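You operate a simulated robot arm through the tools that you are given. There is no shell and no other tool.

You run a simulated two-armed robot. Do the job below in one go: nothing can be reset, and whatever is moved stays where it is left.

JOB
Hold the white floor light on the middle shelf of the parts rack steady with one hand and press the button of the white floor light to switch it on with the other.

The check looks at the end state, three seconds after you hand in, the way a careful person would. Anything else that was tipped, shoved, dropped, spilled or broken makes it a failure.

ROBOT AND FRAMES
Two 7-joint arms with two-finger parallel grippers on one trunk, on a base that moves. Base frame: it is fixed to the floor where the robot stands at the start and does not move with it; the origin is under the middle of the robot, x ahead of it, y to its left, z up; the surface under the hand at the start is at about z = 0.9. Lengths are in m, angles in degrees, forces in N, time in s.
The left shoulder is at the start at [0.06, 0.143, 0.926], the right one opposite. With the tool pointing down near the work surface each hand reaches from about 0.28 to 0.7 m from the robot's upright axis, wherever it stands, measured 20 degrees to its own side. Places, roughly: button of the white floor light [0.6, -0.1, 1]. Payload 1.57 kg a hand.
The tool frame of a hand sits at the grasp point between the pads (the TCP): z along the fingers, y along the line on which they close. The tips reach 0.03 m beyond it. Largest opening 0.11 m; finger width 0.024, thickness 0.012; the body of the gripper, 0.048 by 0.112 m, starts 0.078 m behind the TCP.
Orientation is that of the tool frame in the base frame, as [roll, pitch, yaw] about the fixed x, y, z axes, in that order (R = Rz(yaw) Ry(pitch) Rx(roll)). With the fingers straight down and closing along the base's y, the tool's x points along the base's -x, its y along +y and its z along -z.

CONTROLS
- The arms move only by the tool play_rows. It takes "left_plan", "right_plan" or both (then of equal length, played together; a hand with none holds still); each is one flat list of numbers, 7 for each row, row after row: the turn, a rotation vector about the tool's x, y, z in units of 5 degrees (1.0 is 5 degrees), then the shift along the tool's x, y, z in units of 50 mm (1.0 is 50 mm), then the finger opening in mm, from 0 to 110. In form: [wx, wy, wz, tx, ty, tz, hand, wx, wy, wz, tx, ty, tz, hand, ...]. A call has 1 to 20 rows; each row shifts and turns the commanded pose from where the row before left it, along the tool's axes as they then stand. A call with a number of a shift or a turn outside -1 to 1 is refused whole. Each row takes 0.2 s and may step no farther than 0.05 m and 8.6 degrees from the row before; otherwise, or with a gripper value out of range, the whole call is refused. Where a pose cannot be reached the arm comes as near as it can. A force on the tool above 40 N (or 10 N above the force at the start of the call, whichever is more), or a blocked arm, ends the call early, and 0.2 s more pass. Each finger travels about 0.045 m/s and halts on what it meets, pressing with about 41 N; the grip force reading is that of the motor and also rises with nothing between the fingers. The clock runs only during rows and for 0.2 s after the last one: add rows that do not move to give the fingers time. It gives the time, the measured TCP pose, the force on the tool (base axes), the opening and the grip force at its end, in the units of the frame above (readings bear some noise), with the torque about the TCP (base axes, N m) and any sound that the robot's microphone picked up, and new pictures: "pictures" is both (left out), scene, wrist or none (wrist: the cameras of the hands that moved).
- Cameras (640 x 400 px; columns grow to the right, rows downward): "scene" is now at [0.04, -0.0275, 1.5351]; the picture's right is [-0.31, -0.95, 0.00], its down [-0.79, 0.26, -0.56] and it looks along [0.54, -0.17, -0.83] (base axes); focal length 267 px, centre (320, 200). "left" rides on the left gripper at [0.07, -0.016, -0.141] in its tool frame; the picture's right is [0.23, 0.97, 0.00], its down [-0.86, 0.20, -0.48] and it looks along [-0.47, 0.11, 0.88] (tool axes); focal length 222 px, centre (320, 200). "right" rides on the right gripper at [0.07, 0.016, -0.141] in its tool frame; the picture's right is [-0.23, 0.97, 0.00], its down [-0.86, -0.20, -0.48] and it looks along [-0.47, -0.11, 0.88] (tool axes); focal length 222 px, centre (320, 200). There is no depth. A picture from a camera that has moved, and an enlarged one, comes with that camera's place and axes in the base frame and with its lens. The place of the scene camera against the robot may be out by one fixed shift of up to 0.012 m in any direction.
- move_column(by): slides the trunk up (or, below 0, down) by that many m; the arms and the scene camera ride with it, the base frame stays. It gives what a move gives, with no picture.
- drive_base(legs): drives the robot by 1 to 6 legs, each [ahead, left, turn to the left] in m, m and degrees, along the robot's own axes; the way and the turn of a leg run together, so that a leg with both is an arc; at most 1.5 m and 180 degrees a leg. The arms and the cameras ride along, it lands a little off, and it stops where it bumps. It gives what a move gives, and a new picture of the scene camera.
- aim_head(pan, tilt): turns the head with the scene camera to pan (to the left, within 86 degrees either way) and tilt (down, from -29 to 69), counted from straight ahead of the robot. It gives what a move gives, and a new picture of the scene camera.
- close_up(camera, box): a new picture of the part [left, top, right, bottom] of that camera's present view, enlarged. No time passes.
- close_job(): hands the job in; it is judged then, once.

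Places have to be worked out from the pictures, the camera data and where the tool is seen. Open the grippers and draw the arms clear of the work before you hand the job in, unless the task says otherwise.

The tools are called by a JSON object that holds its "method" and its "body". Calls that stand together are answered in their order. play_rows: Moves the arms, as the interface text tells. Its arguments: {"type":"object","properties":{"left_plan":{"type":"array"},"right_plan":{"type":"array"},"pictures":{"type":"string","enum":["both","scene","wrist","none"]}},"required":[]} The other tools are called the same way: move_column (by) moves the trunk up or down; drive_base (legs) drives the base; aim_head (pan, tilt) turns the head that bears the scene camera; close_up (camera, box) takes an enlarged picture of a part of a camera's view; close_job () hands the job in.

At the start:

```text
clock: 0.0
left_ee_pos: [0.3089, 0.0766, 1.0001]
left_orientation: [179.9, 0.0, -180.0]
left_ft_force: [-0.6, -0.3, 0.5]
left_torque: [0.02, 0.03, -0.02]
left_width: 0.1102
left_finger_force: 0.2
right_ee_pos: [0.4055, -0.2223, 1.0001]
right_orientation: [-180.0, 0.0, -179.9]
right_ft_force: [-0.1, 0.0, -0.3]
right_torque: [-0.04, 0.0, -0.02]
right_width: 0.11
right_finger_force: 0.2
trunk travel left (down, up): [-0.525, 0.065]
robot x, y, heading: [-0.0024, -0.0018, 0.1]
head pan, tilt (commanded): [-18.1, 55.7]
```

scene: 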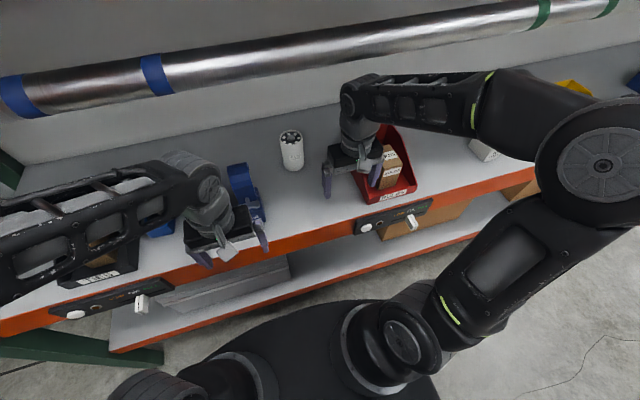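
right: 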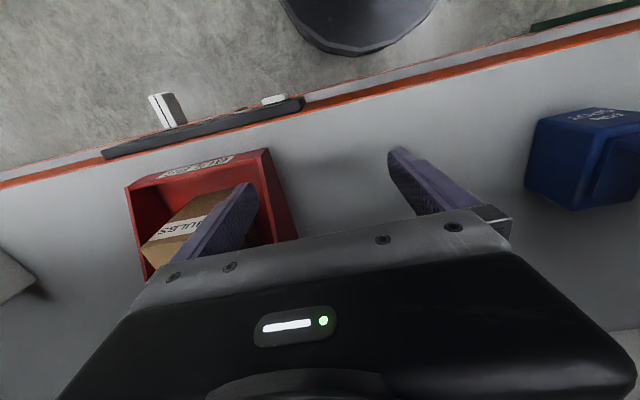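
left: 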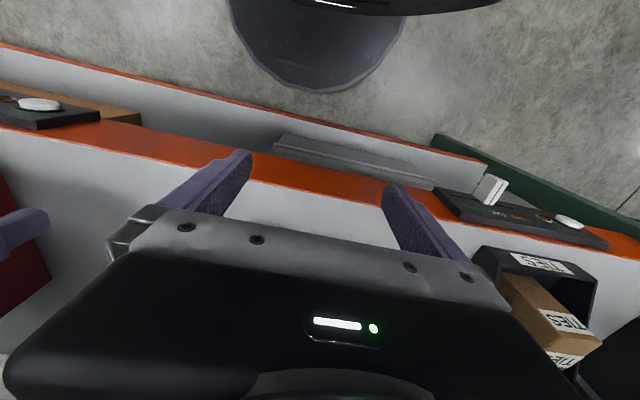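

The scene picture shows a white upright cylinder near pixel (291,150) on the shelf, probably the white floor light. I'll enlarge it and its surroundings before moving.

{"method": "close_up", "body": {"camera": "scene", "box": [250, 110, 346, 170]}}

{"method": "close_up", "body": {"camera": "scene", "box": [160, 80, 480, 280]}}

```text
6.67 times, centred on (298, 140) of scene
camera zoom: at [0.04, -0.0275, 1.5351], right [-0.31, -0.95, 0.0], down [-0.79, 0.26, -0.56], along [0.54, -0.17, -0.83], focal length 1778 px, centre (467, 600)
```

zoom: 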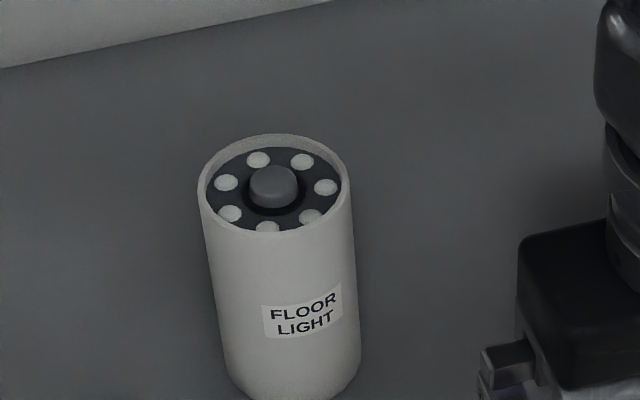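

```text
2.00 times, centred on (320, 180) of scene
camera zoom: at [0.04, -0.0275, 1.5351], right [-0.31, -0.95, 0.0], down [-0.79, 0.26, -0.56], along [0.54, -0.17, -0.83], focal length 533 px, centre (320, 240)
```

zoom: 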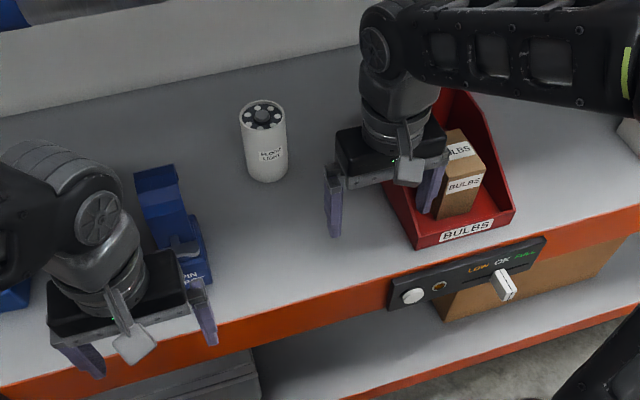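

The light is an upright cylinder about 0.065 m across and about 0.1 m tall, with a grey button recessed in its top. I place it at about (0.615, -0.124), with a blue bin on its left and a red bin on its right. I'll look higher with the head for overhead obstacles before planning the arms.

{"method": "aim_head", "body": {"pan": -10, "tilt": 15}}

```text
clock: 1.1
left_ee_pos: [0.3099, 0.0773, 1.0]
left_orientation: [-180.0, 0.0, 179.9]
left_ft_force: [0.4, 0.2, -0.4]
left_torque: [0.05, 0.0, -0.01]
left_width: 0.11
left_finger_force: 0.1
right_ee_pos: [0.4041, -0.2221, 0.9999]
right_orientation: [179.9, 0.0, -179.9]
right_ft_force: [0.0, 0.5, 0.4]
right_torque: [0.0, -0.01, 0.02]
right_width: 0.1097
right_finger_force: 0.2
trunk travel left (down, up): [-0.525, 0.065]
robot x, y, heading: [0.0025, 0.0012, 0.0]
head pan, tilt (commanded): [-10.0, 15.0]
camera scene: at [0.0641, -0.0216, 1.5961], right [-0.17, -0.98, 0.0], down [-0.26, 0.05, -0.97], along [0.95, -0.17, -0.26], focal length 267 px, centre (320, 200)
```

scene: 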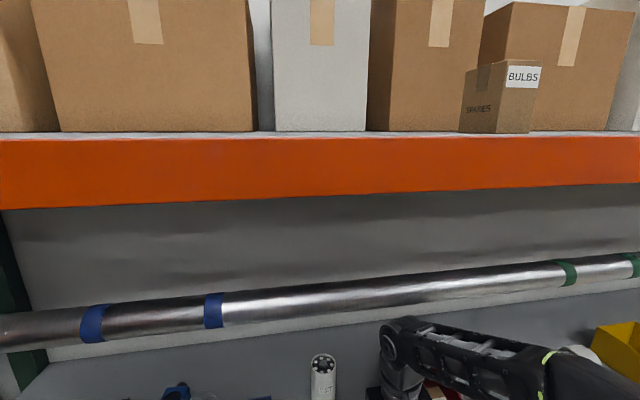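

The upper shelf beam and a horizontal pipe show up. From the two head views I put the pipe at about x=0.42, z=1.34, right above the hands' wrists, so the arms have to pass beneath it. I'll take a middle tilt to see the bins and the pipe more exactly.

{"method": "aim_head", "body": {"pan": -5, "tilt": 38}}

{"method": "close_up", "body": {"camera": "scene", "box": [160, 170, 480, 370]}}

{"method": "close_up", "body": {"camera": "right", "box": [100, 100, 420, 300]}}

```text
clock: 1.9
left_ee_pos: [0.3095, 0.077, 0.9995]
left_orientation: [-179.9, -0.1, -180.0]
left_ft_force: [0.3, -0.4, 0.2]
left_torque: [0.02, 0.0, -0.01]
left_width: 0.1102
left_finger_force: 0.1
right_ee_pos: [0.4051, -0.2213, 0.9994]
right_orientation: [-180.0, 0.0, -180.0]
right_ft_force: [-0.6, 0.5, -0.5]
right_torque: [0.02, 0.02, 0.03]
right_width: 0.1099
right_finger_force: 0.1
trunk travel left (down, up): [-0.525, 0.065]
robot x, y, heading: [-0.0054, -0.0008, -0.3]
head pan, tilt (commanded): [-5.0, 38.0]
camera scene: at [0.0581, -0.0129, 1.5597], right [-0.09, -1.0, 0.0], down [-0.61, 0.05, -0.79], along [0.79, -0.07, -0.62], focal length 267 px, centre (320, 200)
```

scene: 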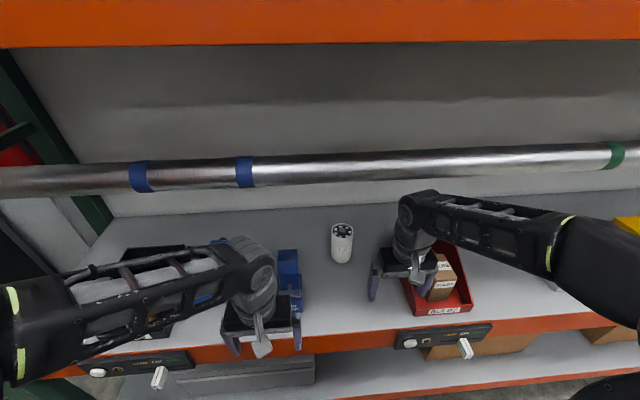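

```text
2.00 times, centred on (320, 270) of scene
camera zoom: at [0.0581, -0.0129, 1.5597], right [-0.09, -1.0, 0.0], down [-0.61, 0.05, -0.79], along [0.79, -0.07, -0.62], focal length 533 px, centre (320, 60)
```

zoom: 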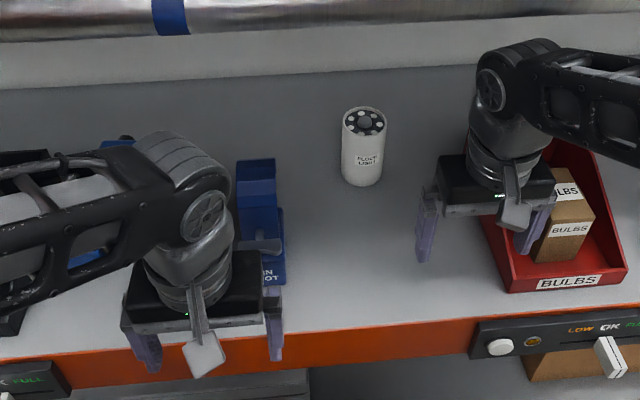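

```text
2.00 times, centred on (260, 200) of right
camera zoom: at [0.334, -0.2046, 1.1412], right [0.23, 0.97, 0.0], down [0.86, -0.2, 0.48], along [0.47, -0.11, -0.88], focal length 444 px, centre (440, 200)
```

zoom: 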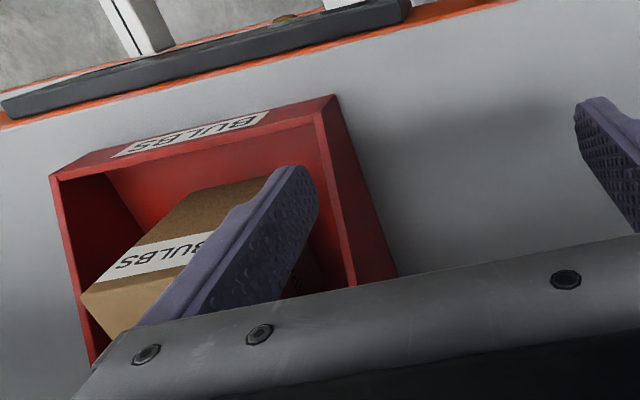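

The pipe lies at about x≈0.42, z≈1.34 (underside ≈1.315), so the wrists need to come in low and tilted. The light is at about (0.606, -0.124) with its top at z≈1.01. The right finger hangs just above the red bin wall, so I first pull the right hand straight back out of the rack and then a little to the left.

{"method": "play_rows", "body": {"right_plan": [0, 0, 0, 0.64, 0, 0, 110, 0, 0, 0, 0.64, 0, 0, 110, 0, 0, 0, 0.62, 0, 0, 110, 0, 0, 0, 0, 0.6, 0, 110, 0, 0, 0, 0, 0.6, 0, 110], "pictures": "both"}}

```text
clock: 3.1
left_ee_pos: [0.3109, 0.0779, 1.0006]
left_orientation: [-180.0, 0.0, -179.9]
left_ft_force: [0.0, 1.0, 0.5]
left_torque: [0.01, 0.0, 0.0]
left_width: 0.1101
left_finger_force: 0.1
right_ee_pos: [0.3101, -0.162, 0.9994]
right_orientation: [180.0, 0.0, 179.9]
right_ft_force: [-0.2, -0.1, 0.2]
right_torque: [-0.01, 0.03, 0.03]
right_width: 0.11
right_finger_force: 0.1
trunk travel left (down, up): [-0.525, 0.065]
robot x, y, heading: [-0.001, -0.0015, -0.0]
head pan, tilt (commanded): [-5.0, 38.0]
camera scene: at [0.058, -0.0125, 1.5596], right [-0.09, -1.0, 0.0], down [-0.61, 0.05, -0.79], along [0.79, -0.07, -0.62], focal length 267 px, centre (320, 200)
camera right: at [0.2393, -0.1452, 1.1412], right [0.23, 0.97, 0.0], down [0.85, -0.2, 0.48], along [0.47, -0.11, -0.88], focal length 222 px, centre (320, 200)
```

scene: 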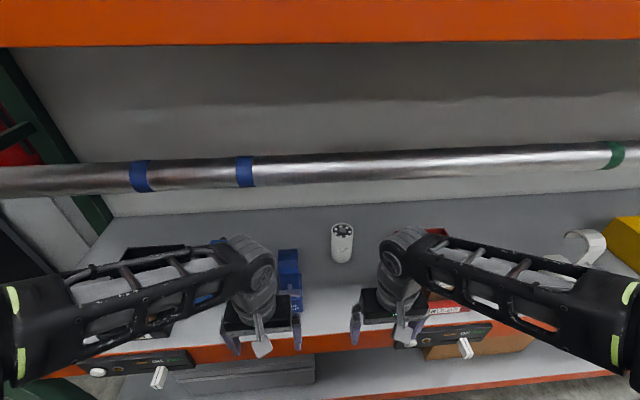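
right: 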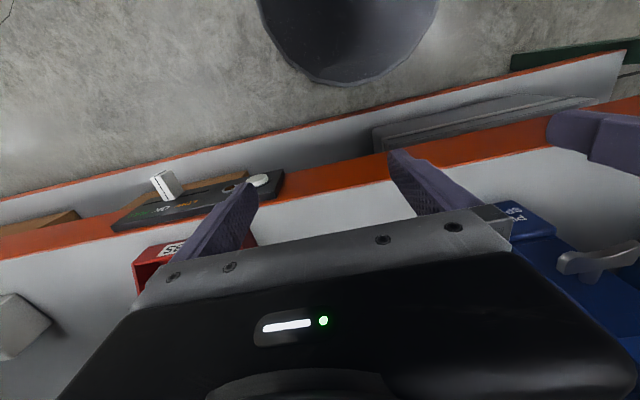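

The right hand now sits at (0.31, -0.162, 1.0), clear of the bin and the pipe. I tilt it forward about its wrist in small steps so the wrist stays in place while the fingers swing into the rack.

{"method": "play_rows", "body": {"right_plan": [0, -1, 0, -0.4, 0, 0.1, 110, 0, -1, 0, -0.4, 0, 0.1, 110, 0, -1, 0, -0.4, 0, 0.1, 110, 0, -1, 0, -0.4, 0, 0.1, 110, 0, -1, 0, -0.4, 0, 0.1, 110], "pictures": "both"}}

```text
clock: 4.3
left_ee_pos: [0.3097, 0.0765, 0.9998]
left_orientation: [-180.0, -0.1, 180.0]
left_ft_force: [0.3, 0.4, 0.4]
left_torque: [0.02, 0.0, -0.03]
left_width: 0.11
left_finger_force: 0.1
right_ee_pos: [0.4131, -0.1614, 0.992]
right_orientation: [179.9, 25.1, 179.9]
right_ft_force: [0.7, -0.2, -1.2]
right_torque: [0.02, 0.01, -0.02]
right_width: 0.11
right_finger_force: 0.1
trunk travel left (down, up): [-0.525, 0.065]
robot x, y, heading: [0.0033, 0.0039, -0.0]
head pan, tilt (commanded): [-5.0, 38.0]
camera scene: at [0.0582, -0.0128, 1.5596], right [-0.09, -1.0, 0.0], down [-0.61, 0.05, -0.79], along [0.78, -0.07, -0.62], focal length 267 px, centre (320, 200)
camera right: at [0.2888, -0.1454, 1.091], right [0.2, 0.97, 0.1], down [0.57, -0.2, 0.8], along [0.79, -0.11, -0.6], focal length 222 px, centre (320, 200)
```

scene: 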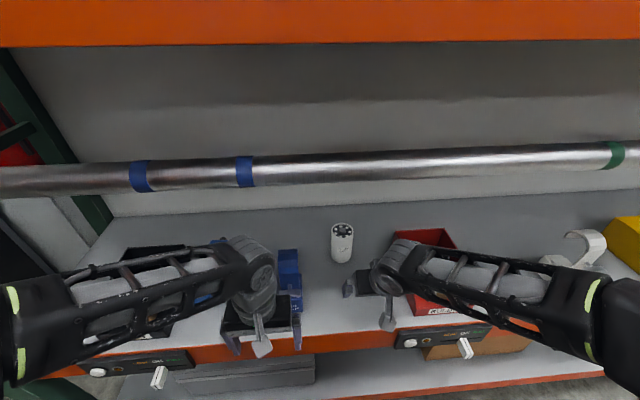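
right: 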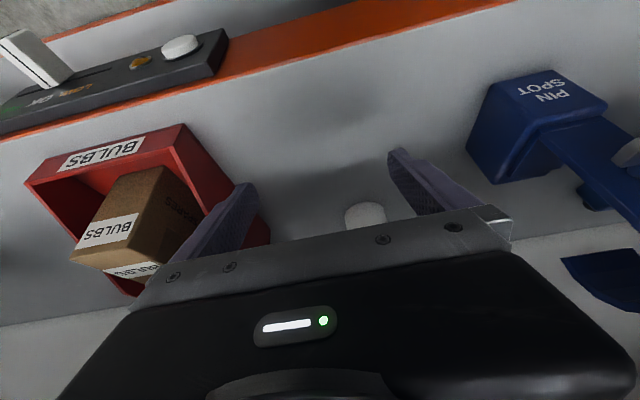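

The tilt follows as expected (pitch 25°), and the light shows between the right fingers in the wrist view. The blue object turns out to be a "PIN SPOT" lamp, so I'll stay clear of it. I continue the tilt to about 55° from vertical, lowering the wrist a little.

{"method": "play_rows", "body": {"right_plan": [0, -1, 0, -0.28, 0, 0.1, 110, 0, -1, 0, -0.28, 0, 0.1, 110, 0, -1, 0, -0.28, 0, 0.1, 110, 0, -1, 0, -0.28, 0, 0.1, 110, 0, -1, 0, -0.28, 0, 0.1, 110, 0, -1, 0, -0.28, 0, 0.1, 110], "pictures": "both"}}

```text
clock: 5.7
left_ee_pos: [0.3104, 0.0771, 0.9987]
left_orientation: [180.0, 0.0, -180.0]
left_ft_force: [0.2, 0.0, 0.7]
left_torque: [-0.03, -0.02, 0.03]
left_width: 0.1102
left_finger_force: 0.0
right_ee_pos: [0.4972, -0.1605, 1.0203]
right_orientation: [180.0, 54.9, 180.0]
right_ft_force: [-0.2, 0.3, 0.0]
right_torque: [0.03, -0.01, 0.03]
right_width: 0.1101
right_finger_force: 0.0
trunk travel left (down, up): [-0.525, 0.065]
robot x, y, heading: [-0.0015, -0.0015, -0.0]
head pan, tilt (commanded): [-5.0, 38.0]
camera scene: at [0.0584, -0.0129, 1.5596], right [-0.09, -1.0, 0.0], down [-0.61, 0.05, -0.79], along [0.78, -0.07, -0.62], focal length 267 px, centre (320, 200)
camera right: at [0.3405, -0.145, 1.0439], right [0.13, 0.97, 0.19], down [0.1, -0.2, 0.97], along [0.99, -0.11, -0.12], focal length 222 px, centre (320, 200)
```

scene: 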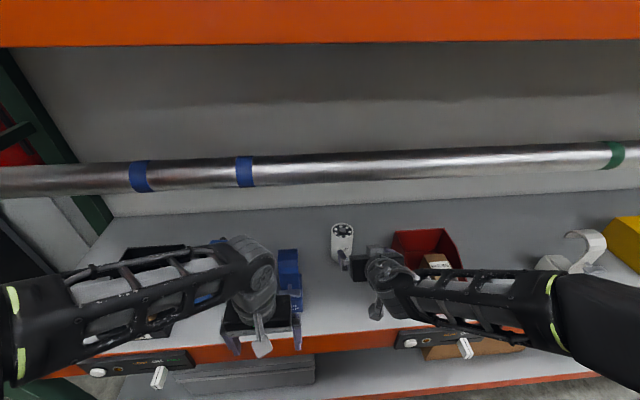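
right: 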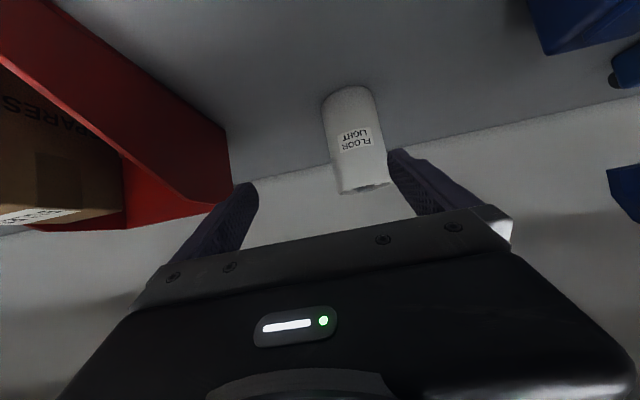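

The right hand is at (0.497, -0.161, 1.020), tilted 55°, with the light ahead and a bit to its left. I'll enlarge the wrist view to fix the light's place.

{"method": "close_up", "body": {"camera": "right", "box": [270, 70, 430, 210]}}

{"method": "close_up", "body": {"camera": "scene", "box": [300, 200, 460, 300]}}

```text
2.86 times, centred on (350, 140) of right
camera zoom: at [0.3405, -0.145, 1.0439], right [0.13, 0.97, 0.19], down [0.1, -0.2, 0.97], along [0.99, -0.11, -0.12], focal length 635 px, centre (234, 371)
```

zoom: 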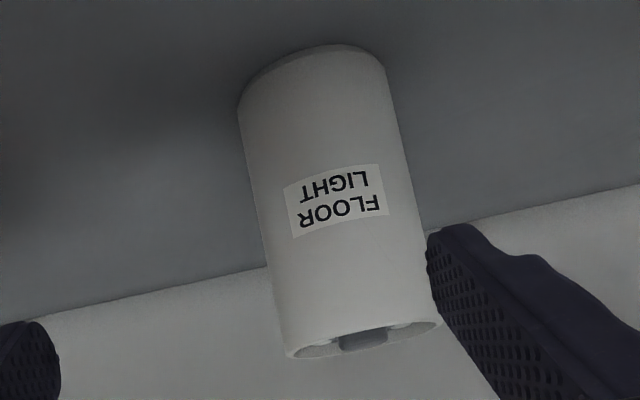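

```text
4.00 times, centred on (380, 250) of scene
camera zoom: at [0.0584, -0.0129, 1.5596], right [-0.09, -1.0, 0.0], down [-0.61, 0.05, -0.79], along [0.78, -0.07, -0.62], focal length 1067 px, centre (80, 0)
```

zoom: 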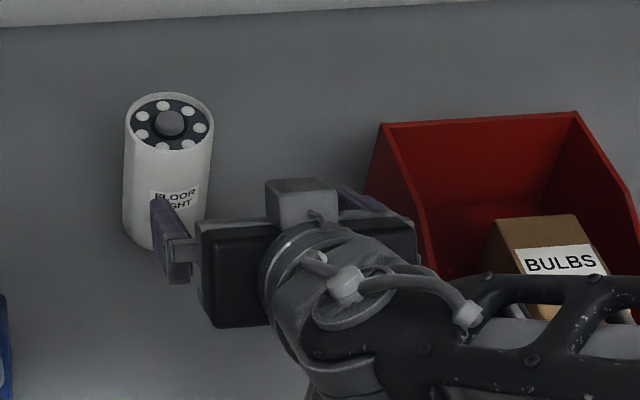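

The wrist view puts the light's axis at about (0.609, -0.118), radius ≈0.033, top z≈1.008, shelf ≈0.90. I turn the right hand 15° to face it and shift a little so the approach line passes through the axis.

{"method": "play_rows", "body": {"right_plan": [-0.818, 0, -0.575, -0.087, 0.117, 0.077, 110, -0.818, 0, -0.575, -0.087, 0.117, 0.077, 110, -0.818, 0, -0.575, -0.087, 0.117, 0.077, 110], "pictures": "wrist"}}

{"method": "close_up", "body": {"camera": "right", "box": [220, 70, 440, 220]}}

```text
clock: 6.5
left_ee_pos: [0.3111, 0.0766, 1.0003]
left_orientation: [180.0, 0.0, -180.0]
left_ft_force: [0.1, 0.2, 1.0]
left_torque: [0.01, 0.03, -0.01]
left_width: 0.1099
left_finger_force: 0.1
right_ee_pos: [0.5111, -0.143, 1.0242]
right_orientation: [-180.0, 54.8, -164.9]
right_ft_force: [-0.7, -0.6, -0.1]
right_torque: [-0.04, -0.02, 0.0]
right_width: 0.11
right_finger_force: 0.1
trunk travel left (down, up): [-0.525, 0.065]
robot x, y, heading: [0.0004, 0.003, -0.0]
head pan, tilt (commanded): [-5.0, 38.0]
camera right: at [0.3554, -0.1665, 1.0474], right [-0.13, 0.97, 0.19], down [0.15, -0.17, 0.97], along [0.98, 0.15, -0.12], focal length 222 px, centre (320, 200)
```

right: 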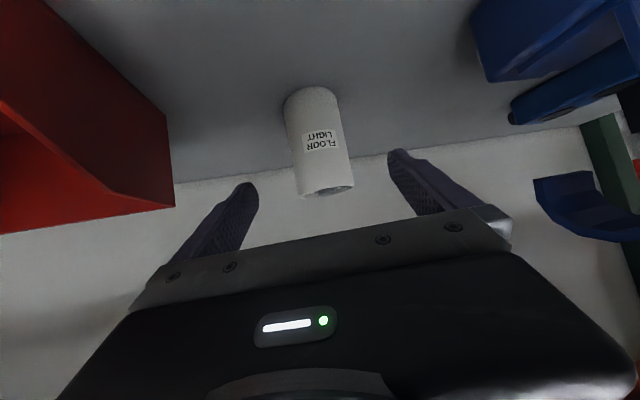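

```text
2.67 times, centred on (330, 145) of right
camera zoom: at [0.3554, -0.1665, 1.0474], right [-0.13, 0.97, 0.19], down [0.15, -0.17, 0.97], along [0.98, 0.15, -0.12], focal length 592 px, centre (293, 347)
```

zoom: 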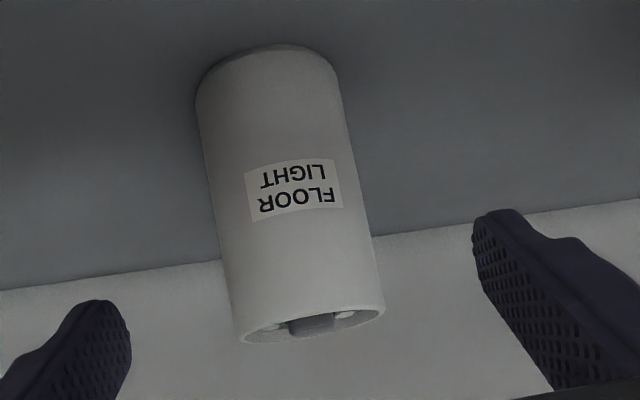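

The line from the right TCP passes through the light's axis (about (0.604, -0.118)), about 0.119 m away along the fingers, ending at z≈0.956. I advance 0.085 m with the fingers fully open, then check.

{"method": "play_rows", "body": {"right_plan": [0, 0, 0, 0, 0, 0.45, 110, 0, 0, 0, 0, 0, 0.45, 110, 0, 0, 0, 0, 0, 0.45, 110, 0, 0, 0, 0, 0, 0.35, 110], "pictures": "both"}}

{"method": "close_up", "body": {"camera": "right", "box": [220, 70, 440, 220]}}

{"method": "close_up", "body": {"camera": "scene", "box": [280, 190, 440, 290]}}

```text
clock: 7.5
left_ee_pos: [0.3094, 0.0772, 0.9998]
left_orientation: [180.0, 0.0, 180.0]
left_ft_force: [0.2, -0.2, -0.5]
left_torque: [-0.01, 0.03, 0.02]
left_width: 0.1101
left_finger_force: 0.1
right_ee_pos: [0.5784, -0.1257, 0.9759]
right_orientation: [-179.9, 55.0, -165.0]
right_ft_force: [-0.6, -0.4, -0.2]
right_torque: [-0.02, 0.05, -0.02]
right_width: 0.1101
right_finger_force: 0.1
trunk travel left (down, up): [-0.525, 0.065]
robot x, y, heading: [-0.0021, 0.0028, 0.3]
head pan, tilt (commanded): [-5.0, 38.0]
camera scene: at [0.0585, -0.013, 1.5596], right [-0.09, -1.0, 0.0], down [-0.61, 0.05, -0.79], along [0.78, -0.07, -0.62], focal length 267 px, centre (320, 200)
camera right: at [0.4228, -0.1487, 0.9994], right [-0.13, 0.97, 0.19], down [0.15, -0.17, 0.98], along [0.98, 0.15, -0.12], focal length 222 px, centre (320, 200)
```

scene: 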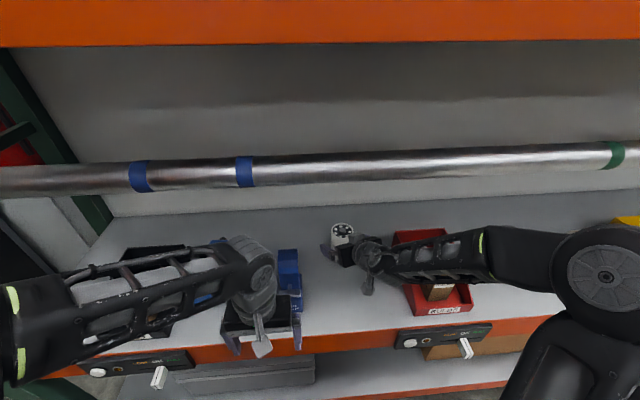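
right: 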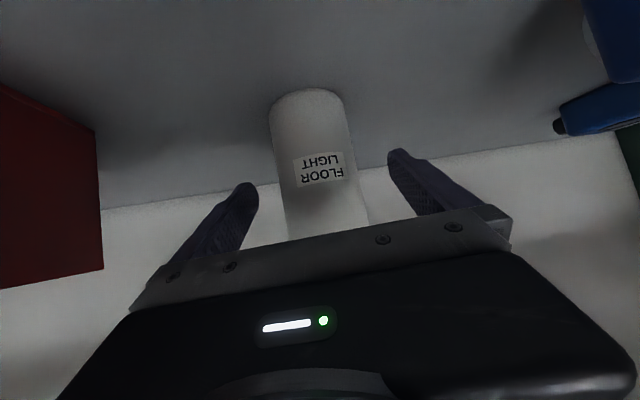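

```text
2.67 times, centred on (330, 145) of right
camera zoom: at [0.4228, -0.1487, 0.9994], right [-0.13, 0.97, 0.19], down [0.15, -0.17, 0.98], along [0.98, 0.15, -0.12], focal length 592 px, centre (293, 347)
```

zoom: 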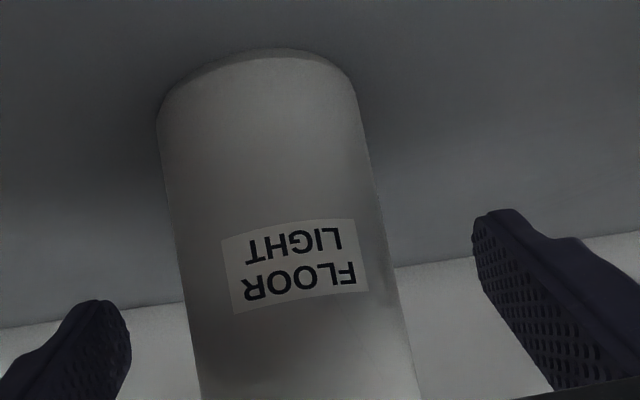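

```text
4.00 times, centred on (360, 240) of scene
camera zoom: at [0.0585, -0.013, 1.5596], right [-0.09, -1.0, 0.0], down [-0.61, 0.05, -0.79], along [0.78, -0.07, -0.62], focal length 1067 px, centre (160, 40)
```

zoom: 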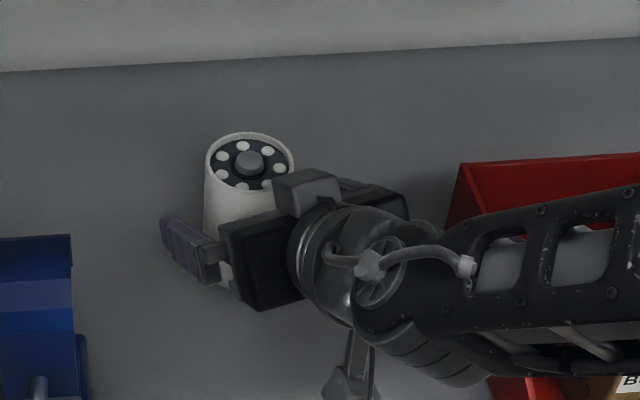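

The light sits centred between the right fingers (axis y≈-0.1187, matching the hand's line). I advance another 0.022 m so the pads span it, leaving the block on the gripper's top clear of the button, and look again before closing.

{"method": "play_rows", "body": {"right_plan": [0, 0, 0, 0, 0, 0.22, 110, 0, 0, 0, 0, 0, 0.22, 110, 0, 0, 0, 0, 0, 0, 110], "pictures": "wrist"}}

{"method": "close_up", "body": {"camera": "scene", "box": [300, 200, 428, 280]}}

```text
clock: 8.3
left_ee_pos: [0.3099, 0.0757, 0.9997]
left_orientation: [-180.0, 0.0, 179.9]
left_ft_force: [0.1, 0.2, -0.1]
left_torque: [-0.01, -0.01, -0.01]
left_width: 0.1101
left_finger_force: 0.0
right_ee_pos: [0.5961, -0.1192, 0.9621]
right_orientation: [-179.9, 55.0, -165.0]
right_ft_force: [0.3, -0.5, -0.8]
right_torque: [-0.02, 0.02, 0.01]
right_width: 0.11
right_finger_force: 0.1
trunk travel left (down, up): [-0.525, 0.065]
robot x, y, heading: [0.0014, -0.0001, -0.0]
head pan, tilt (commanded): [-5.0, 38.0]
camera right: at [0.4404, -0.144, 0.9861], right [-0.13, 0.97, 0.19], down [0.15, -0.17, 0.98], along [0.98, 0.15, -0.12], focal length 222 px, centre (320, 200)
```

right: 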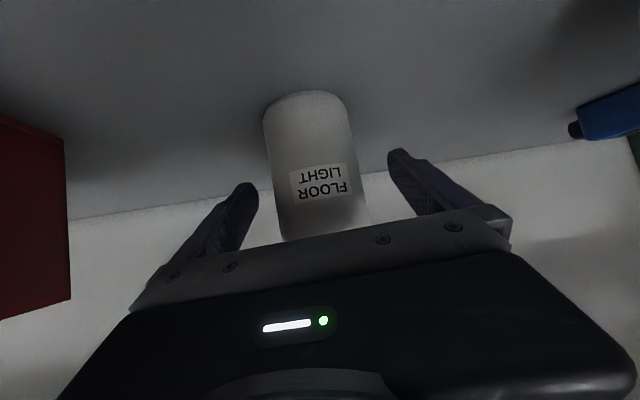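

```text
5.00 times, centred on (364, 240) of scene
camera zoom: at [0.058, -0.0128, 1.5596], right [-0.09, -1.0, 0.0], down [-0.61, 0.05, -0.79], along [0.79, -0.07, -0.62], focal length 1334 px, centre (100, 0)
```

zoom: 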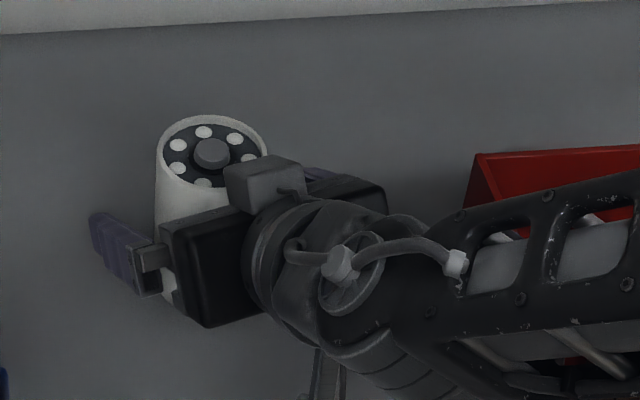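

The pads now straddle the light with room on both sides. I close the right fingers on it slowly.

{"method": "play_rows", "body": {"right_plan": [0, 0, 0, 0, 0, 0, 95, 0, 0, 0, 0, 0, 0, 85, 0, 0, 0, 0, 0, 0, 75, 0, 0, 0, 0, 0, 0, 68, 0, 0, 0, 0, 0, 0, 60, 0, 0, 0, 0, 0, 0, 55, 0, 0, 0, 0, 0, 0, 55], "pictures": "both"}}

{"method": "close_up", "body": {"camera": "scene", "box": [300, 200, 428, 280]}}

```text
clock: 9.9
left_ee_pos: [0.309, 0.0767, 1.0]
left_orientation: [-180.0, 0.0, -180.0]
left_ft_force: [1.6, -0.1, 0.0]
left_torque: [-0.06, -0.04, 0.02]
left_width: 0.1101
left_finger_force: 0.1
right_ee_pos: [0.5961, -0.1207, 0.9624]
right_orientation: [-180.0, 55.0, -165.0]
right_ft_force: [1.3, -1.7, 0.4]
right_torque: [0.04, -0.03, -0.01]
right_width: 0.0635
right_finger_force: 36.8
trunk travel left (down, up): [-0.525, 0.065]
robot x, y, heading: [-0.0034, -0.0014, -0.1]
head pan, tilt (commanded): [-5.0, 38.0]
camera scene: at [0.0582, -0.0131, 1.5596], right [-0.09, -1.0, 0.0], down [-0.61, 0.05, -0.79], along [0.78, -0.07, -0.62], focal length 267 px, centre (320, 200)
camera right: at [0.4404, -0.1444, 0.9862], right [-0.13, 0.97, 0.19], down [0.15, -0.17, 0.97], along [0.98, 0.15, -0.12], focal length 222 px, centre (320, 200)
```

scene: 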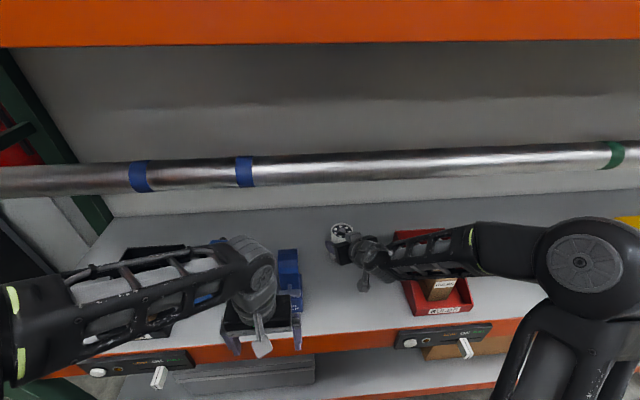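
right: 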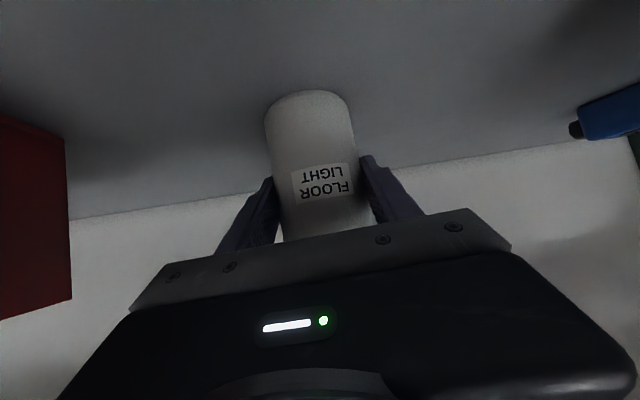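

```text
5.00 times, centred on (364, 240) of scene
camera zoom: at [0.0582, -0.0131, 1.5596], right [-0.09, -1.0, 0.0], down [-0.61, 0.05, -0.79], along [0.78, -0.07, -0.62], focal length 1334 px, centre (100, 0)
```

zoom: 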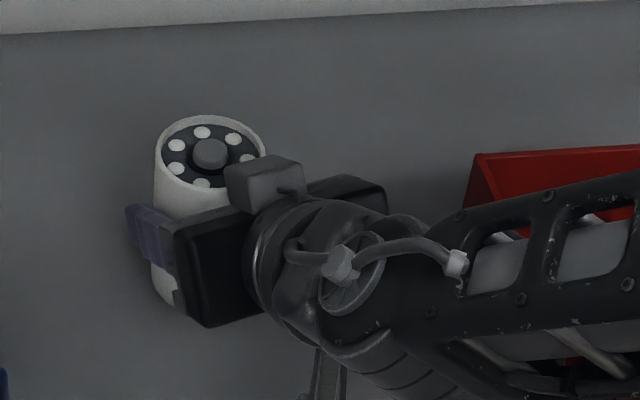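

The right hand now holds the light firmly (opening 63.5 mm, grip 36.8 N). Before bringing in the left hand I need the blue PIN SPOT lamp's extent, since the left arm passes over it.

{"method": "close_up", "body": {"camera": "scene", "box": [200, 215, 344, 305]}}

{"method": "close_up", "body": {"camera": "right", "box": [480, 50, 640, 150]}}

```text
4.44 times, centred on (272, 260) of scene
camera zoom: at [0.0582, -0.0131, 1.5596], right [-0.09, -1.0, 0.0], down [-0.61, 0.05, -0.79], along [0.78, -0.07, -0.62], focal length 1185 px, centre (533, -67)
```

zoom: 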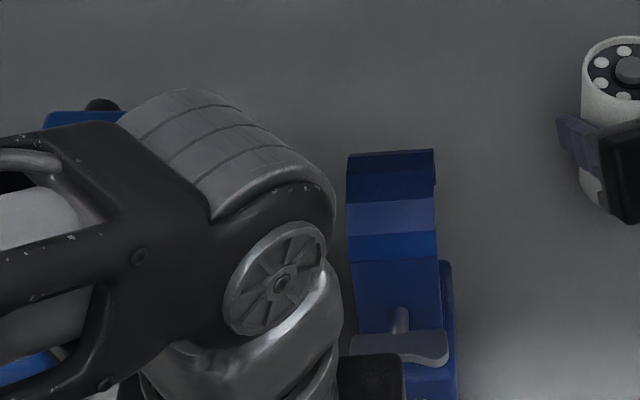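

```text
4.00 times, centred on (560, 100) of right
camera zoom: at [0.4404, -0.1444, 0.9862], right [-0.13, 0.97, 0.19], down [0.15, -0.17, 0.97], along [0.98, 0.15, -0.12], focal length 888 px, centre (-640, 600)
```

zoom: 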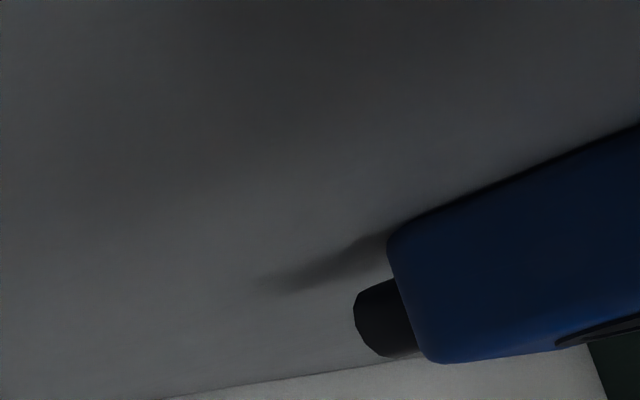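

The PIN SPOT lamp stands at about x 0.42–0.50, y 0–0.05, with its head up to z≈1.09. So the left hand will enter to the left of it, tilted forward and high but under the pipe, then swing right behind it. First I close the left fingers and slide that hand to y≈0.155 in front of the rack.

{"method": "play_rows", "body": {"left_plan": [0, 0, 0, 0, 0.4, 0, 80, 0, 0, 0, 0, 0.4, 0, 60, 0, 0, 0, 0, 0.4, 0, 40, 0, 0, 0, 0, 0.4, 0, 20, 0, 0, 0, 0, 0, 0, 0, 0, 0, 0, 0, 0, 0, 0, 0, 0, 0, 0, 0, 0, 0], "pictures": "both"}}

```text
clock: 11.5
left_ee_pos: [0.3096, 0.1572, 1.0001]
left_orientation: [-180.0, 0.0, -180.0]
left_ft_force: [-0.2, 0.6, 0.8]
left_torque: [0.01, 0.02, 0.01]
left_width: 0.0
left_finger_force: 13.9
right_ee_pos: [0.5957, -0.1205, 0.9625]
right_orientation: [179.9, 55.0, -164.9]
right_ft_force: [0.0, -1.0, 1.7]
right_torque: [0.08, -0.04, -0.03]
right_width: 0.0634
right_finger_force: 40.6
trunk travel left (down, up): [-0.525, 0.065]
robot x, y, heading: [-0.0007, 0.0017, 0.1]
head pan, tilt (commanded): [-5.0, 38.0]
camera scene: at [0.058, -0.0129, 1.5596], right [-0.09, -1.0, 0.0], down [-0.61, 0.05, -0.79], along [0.79, -0.07, -0.62], focal length 267 px, centre (320, 200)
camera left: at [0.2398, 0.1417, 1.1401], right [-0.23, 0.97, 0.0], down [0.86, 0.2, 0.48], along [0.47, 0.11, -0.88], focal length 222 px, centre (320, 200)
```

scene: 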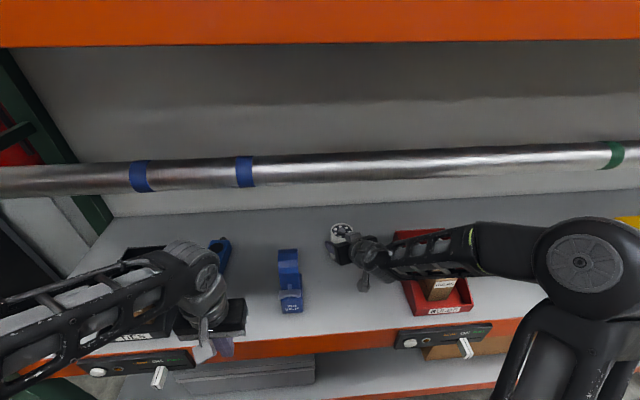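
left: 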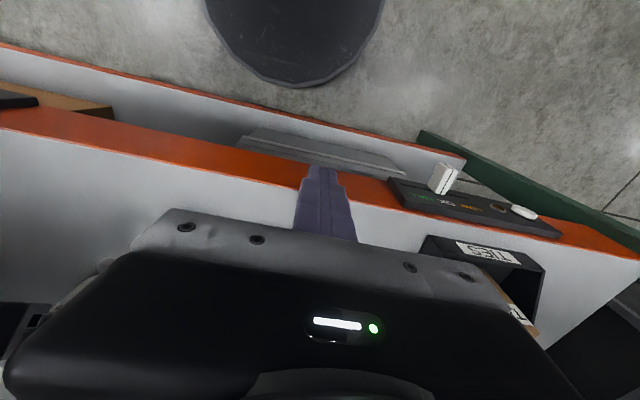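

The PIN SPOT lamp and the shelf to its left are now in plain view. I enlarge that area to check the space where the left hand will enter.

{"method": "close_up", "body": {"camera": "scene", "box": [180, 220, 340, 320]}}

```text
4.00 times, centred on (260, 270) of scene
camera zoom: at [0.058, -0.0129, 1.5596], right [-0.09, -1.0, 0.0], down [-0.61, 0.05, -0.79], along [0.79, -0.07, -0.62], focal length 1067 px, centre (560, -80)
```

zoom: 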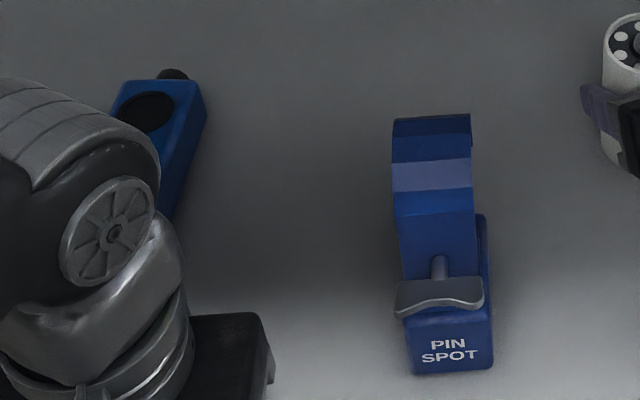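

The entry space at y≈0.155 is free: there is only a low blue torch near (0.6, 0.21), and the lamp spans y≈0–0.05. I tilt the left hand forward about its wrist, fingers closed.

{"method": "play_rows", "body": {"left_plan": [0, -1, 0, -0.4, 0, 0.04, 0, 0, -1, 0, -0.4, 0, 0.04, 0, 0, -1, 0, -0.4, 0, 0.04, 0, 0, -1, 0, -0.4, 0, 0.04, 0, 0, -1, 0, -0.4, 0, 0.04, 0, 0, -1, 0, -0.4, 0, 0.04, 0, 0, -1, 0, -0.4, 0, 0.04, 0], "pictures": "both"}}

```text
clock: 13.1
left_ee_pos: [0.4483, 0.1573, 1.0238]
left_orientation: [180.0, 35.2, 179.9]
left_ft_force: [-0.3, 0.1, 0.6]
left_torque: [-0.01, 0.01, 0.0]
left_width: 0.0001
left_finger_force: 21.3
right_ee_pos: [0.5971, -0.1206, 0.9627]
right_orientation: [-179.9, 55.0, -164.9]
right_ft_force: [-0.4, -0.2, 1.8]
right_torque: [0.15, 0.0, 0.0]
right_width: 0.0635
right_finger_force: 41.1
trunk travel left (down, up): [-0.525, 0.065]
robot x, y, heading: [0.0005, 0.0026, 0.0]
head pan, tilt (commanded): [-5.0, 38.0]
camera scene: at [0.058, -0.0129, 1.5596], right [-0.09, -1.0, 0.0], down [-0.61, 0.05, -0.79], along [0.79, -0.07, -0.62], focal length 267 px, centre (320, 200)
camera left: at [0.309, 0.1419, 1.0967], right [-0.19, 0.97, -0.13], down [0.43, 0.2, 0.88], along [0.89, 0.11, -0.45], focal length 222 px, centre (320, 200)
```

scene: 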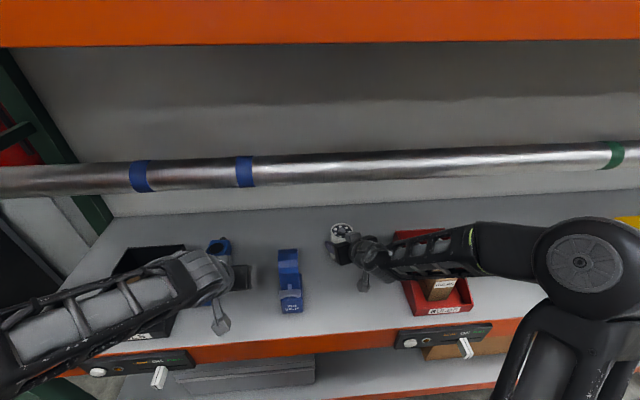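
left: 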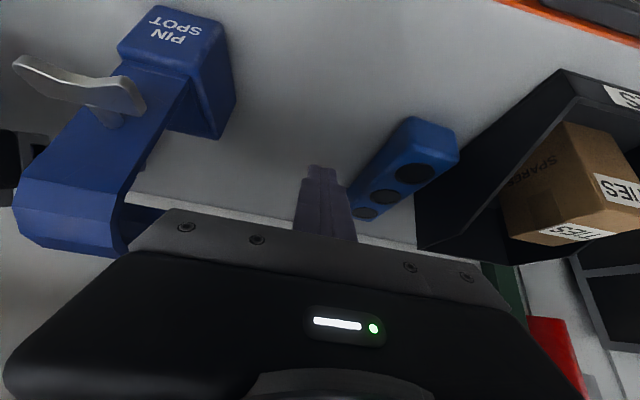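

The left hand is at 35° tilt, centred between the lamp (left edge y≈0.05, top z≈1.08) and the black bin (y≥0.3). I continue the tilt to 70°.

{"method": "play_rows", "body": {"left_plan": [0, -1, 0, -0.4, 0, 0.04, 0, 0, -1, 0, -0.4, 0, 0.04, 0, 0, -1, 0, -0.4, 0, 0.04, 0, 0, -1, 0, -0.4, 0, 0.04, 0, 0, -1, 0, -0.4, 0, 0.04, 0, 0, -1, 0, -0.4, 0, 0.04, 0, 0, -1, 0, -0.4, 0, 0.04, 0], "pictures": "both"}}

```text
clock: 14.7
left_ee_pos: [0.5457, 0.1576, 1.1197]
left_orientation: [-180.0, 70.1, -179.9]
left_ft_force: [0.0, -0.3, 0.1]
left_torque: [0.01, -0.01, 0.0]
left_width: 0.0
left_finger_force: 21.3
right_ee_pos: [0.5965, -0.1205, 0.9622]
right_orientation: [180.0, 54.9, -165.0]
right_ft_force: [-0.1, -0.2, 1.3]
right_torque: [0.15, 0.03, -0.02]
right_width: 0.0629
right_finger_force: 41.3
trunk travel left (down, up): [-0.525, 0.065]
robot x, y, heading: [0.0004, -0.0, 0.1]
head pan, tilt (commanded): [-5.0, 38.0]
camera scene: at [0.058, -0.0128, 1.5596], right [-0.09, -1.0, 0.0], down [-0.61, 0.05, -0.79], along [0.79, -0.07, -0.62], focal length 267 px, centre (320, 200)
camera left: at [0.3897, 0.1419, 1.1009], right [-0.08, 0.97, -0.21], down [-0.16, 0.2, 0.97], along [0.98, 0.11, 0.14], focal length 222 px, centre (320, 200)
```

scene: 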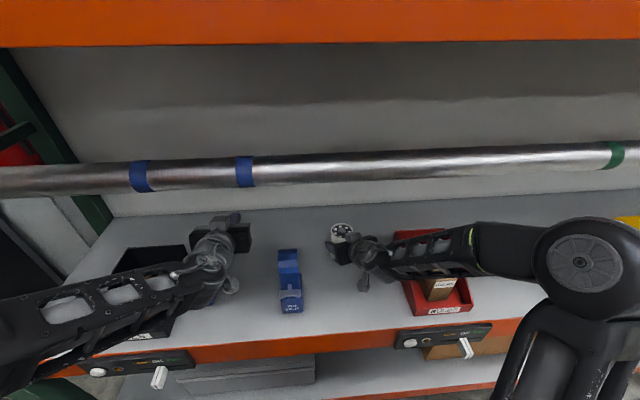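
left: 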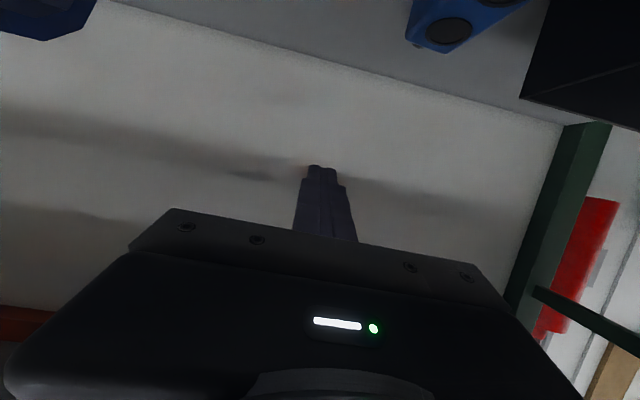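

The left hand now lies level at (0.546, 0.158, 1.120), well below the pipe and left of the lamp. I start swinging it to the right in a combined yaw and shift, doing half of the swing first.

{"method": "play_rows", "body": {"left_plan": [0.94, 0.25, 0.342, 0.035, -0.326, 0.085, 0, 0.932, 0.25, 0.362, 0.023, -0.319, 0.112, 0, 0.924, 0.25, 0.383, 0.01, -0.309, 0.138, 0, 0.915, 0.25, 0.403, -0.004, -0.297, 0.162, 0, 0.906, 0.25, 0.423, -0.018, -0.283, 0.185, 0, 0.897, 0.25, 0.442, -0.033, -0.267, 0.206, 0], "pictures": "both"}}

{"method": "close_up", "body": {"camera": "scene", "box": [120, 140, 440, 340]}}

```text
clock: 16.1
left_ee_pos: [0.5622, 0.0847, 1.1136]
left_orientation: [-179.5, 65.1, 157.6]
left_ft_force: [-0.3, 0.0, 0.2]
left_torque: [-0.04, 0.02, -0.02]
left_width: 0.0001
left_finger_force: 21.7
left hand out of reach, approached as far as the arm can: row 5, 6
right_ee_pos: [0.596, -0.1192, 0.9629]
right_orientation: [180.0, 54.9, -164.9]
right_ft_force: [-0.9, 2.9, 2.5]
right_torque: [-0.02, 0.07, 0.0]
right_width: 0.0631
right_finger_force: 41.2
trunk travel left (down, up): [-0.525, 0.065]
robot x, y, heading: [-0.0003, 0.0025, -0.1]
head pan, tilt (commanded): [-5.0, 38.0]
camera scene: at [0.0579, -0.0139, 1.5596], right [-0.09, -1.0, 0.0], down [-0.61, 0.05, -0.79], along [0.79, -0.07, -0.62], focal length 267 px, centre (320, 200)
camera left: at [0.4112, 0.1315, 1.1086], right [0.29, 0.93, -0.21], down [0.01, 0.22, 0.98], along [0.96, -0.29, 0.05], focal length 222 px, centre (320, 200)
```

scene: 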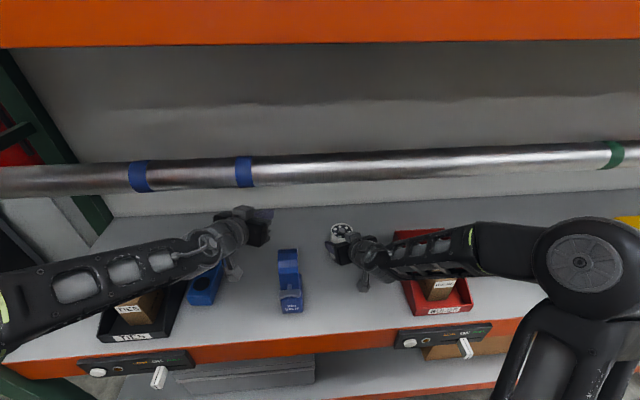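
left: 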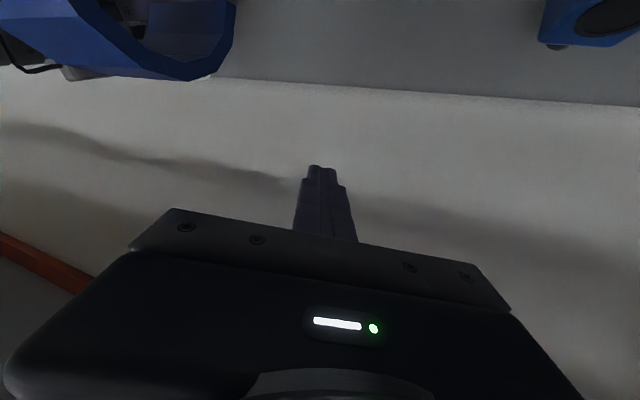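

```text
2.00 times, centred on (280, 240) of scene
camera zoom: at [0.0579, -0.0139, 1.5596], right [-0.09, -1.0, 0.0], down [-0.61, 0.05, -0.79], along [0.79, -0.07, -0.62], focal length 533 px, centre (400, 120)
```

zoom: 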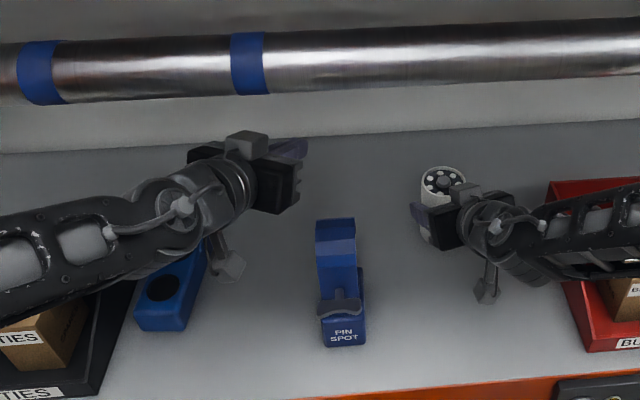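

The left hand met a joint limit with the camera kept underneath ("out of reach", yaw stopped at -22°); nothing was touched. The arm's natural way is with the camera turned to the hand's right side, so I roll the hand about its own finger axis by 40° in place and check that it follows.

{"method": "play_rows", "body": {"left_plan": [0, 0, -1, 0, 0, 0, 0, 0, 0, -1, 0, 0, 0, 0, 0, 0, -1, 0, 0, 0, 0, 0, 0, -1, 0, 0, 0, 0, 0, 0, -1, 0, 0, 0, 0, 0, 0, -1, 0, 0, 0, 0, 0, 0, -1, 0, 0, 0, 0, 0, 0, -1, 0, 0, 0, 0], "pictures": "both"}}

```text
clock: 17.9
left_ee_pos: [0.5618, 0.0841, 1.1141]
left_orientation: [-125.7, 43.8, -139.3]
left_ft_force: [0.1, 0.2, 0.1]
left_torque: [-0.01, -0.03, 0.01]
left_width: 0.0001
left_finger_force: 21.2
right_ee_pos: [0.5954, -0.1192, 0.9614]
right_orientation: [-179.9, 55.0, -165.0]
right_ft_force: [-1.0, -0.8, 0.4]
right_torque: [0.14, 0.04, 0.01]
right_width: 0.0633
right_finger_force: 41.0
trunk travel left (down, up): [-0.525, 0.065]
robot x, y, heading: [-0.0001, -0.0008, -0.4]
head pan, tilt (commanded): [-5.0, 38.0]
camera scene: at [0.0579, -0.0128, 1.5596], right [-0.09, -1.0, 0.0], down [-0.61, 0.05, -0.79], along [0.79, -0.07, -0.62], focal length 267 px, centre (320, 200)
camera left: at [0.4053, 0.0899, 1.1327], right [-0.08, 0.68, -0.73], down [0.08, 0.73, 0.68], along [0.99, -0.01, -0.11], focal length 222 px, centre (320, 200)
```

scene: 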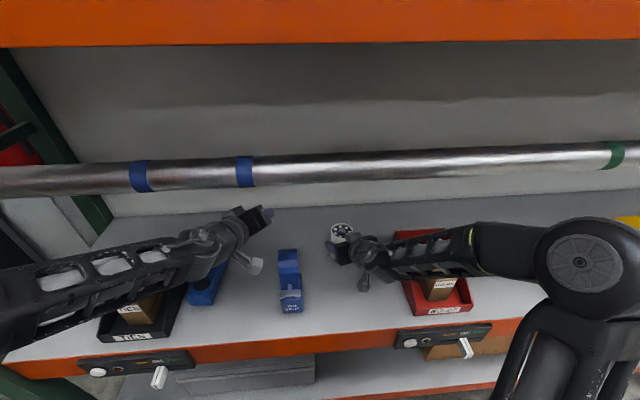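
left: 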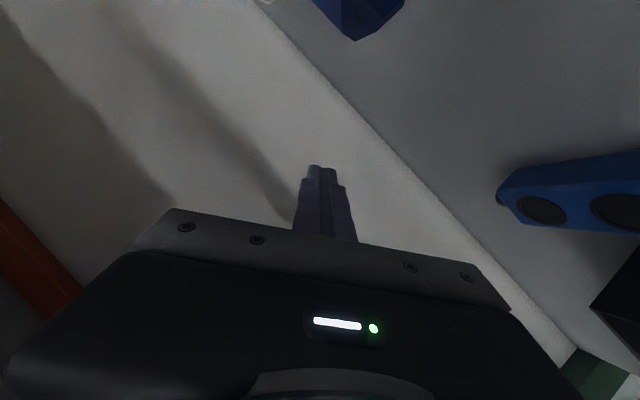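

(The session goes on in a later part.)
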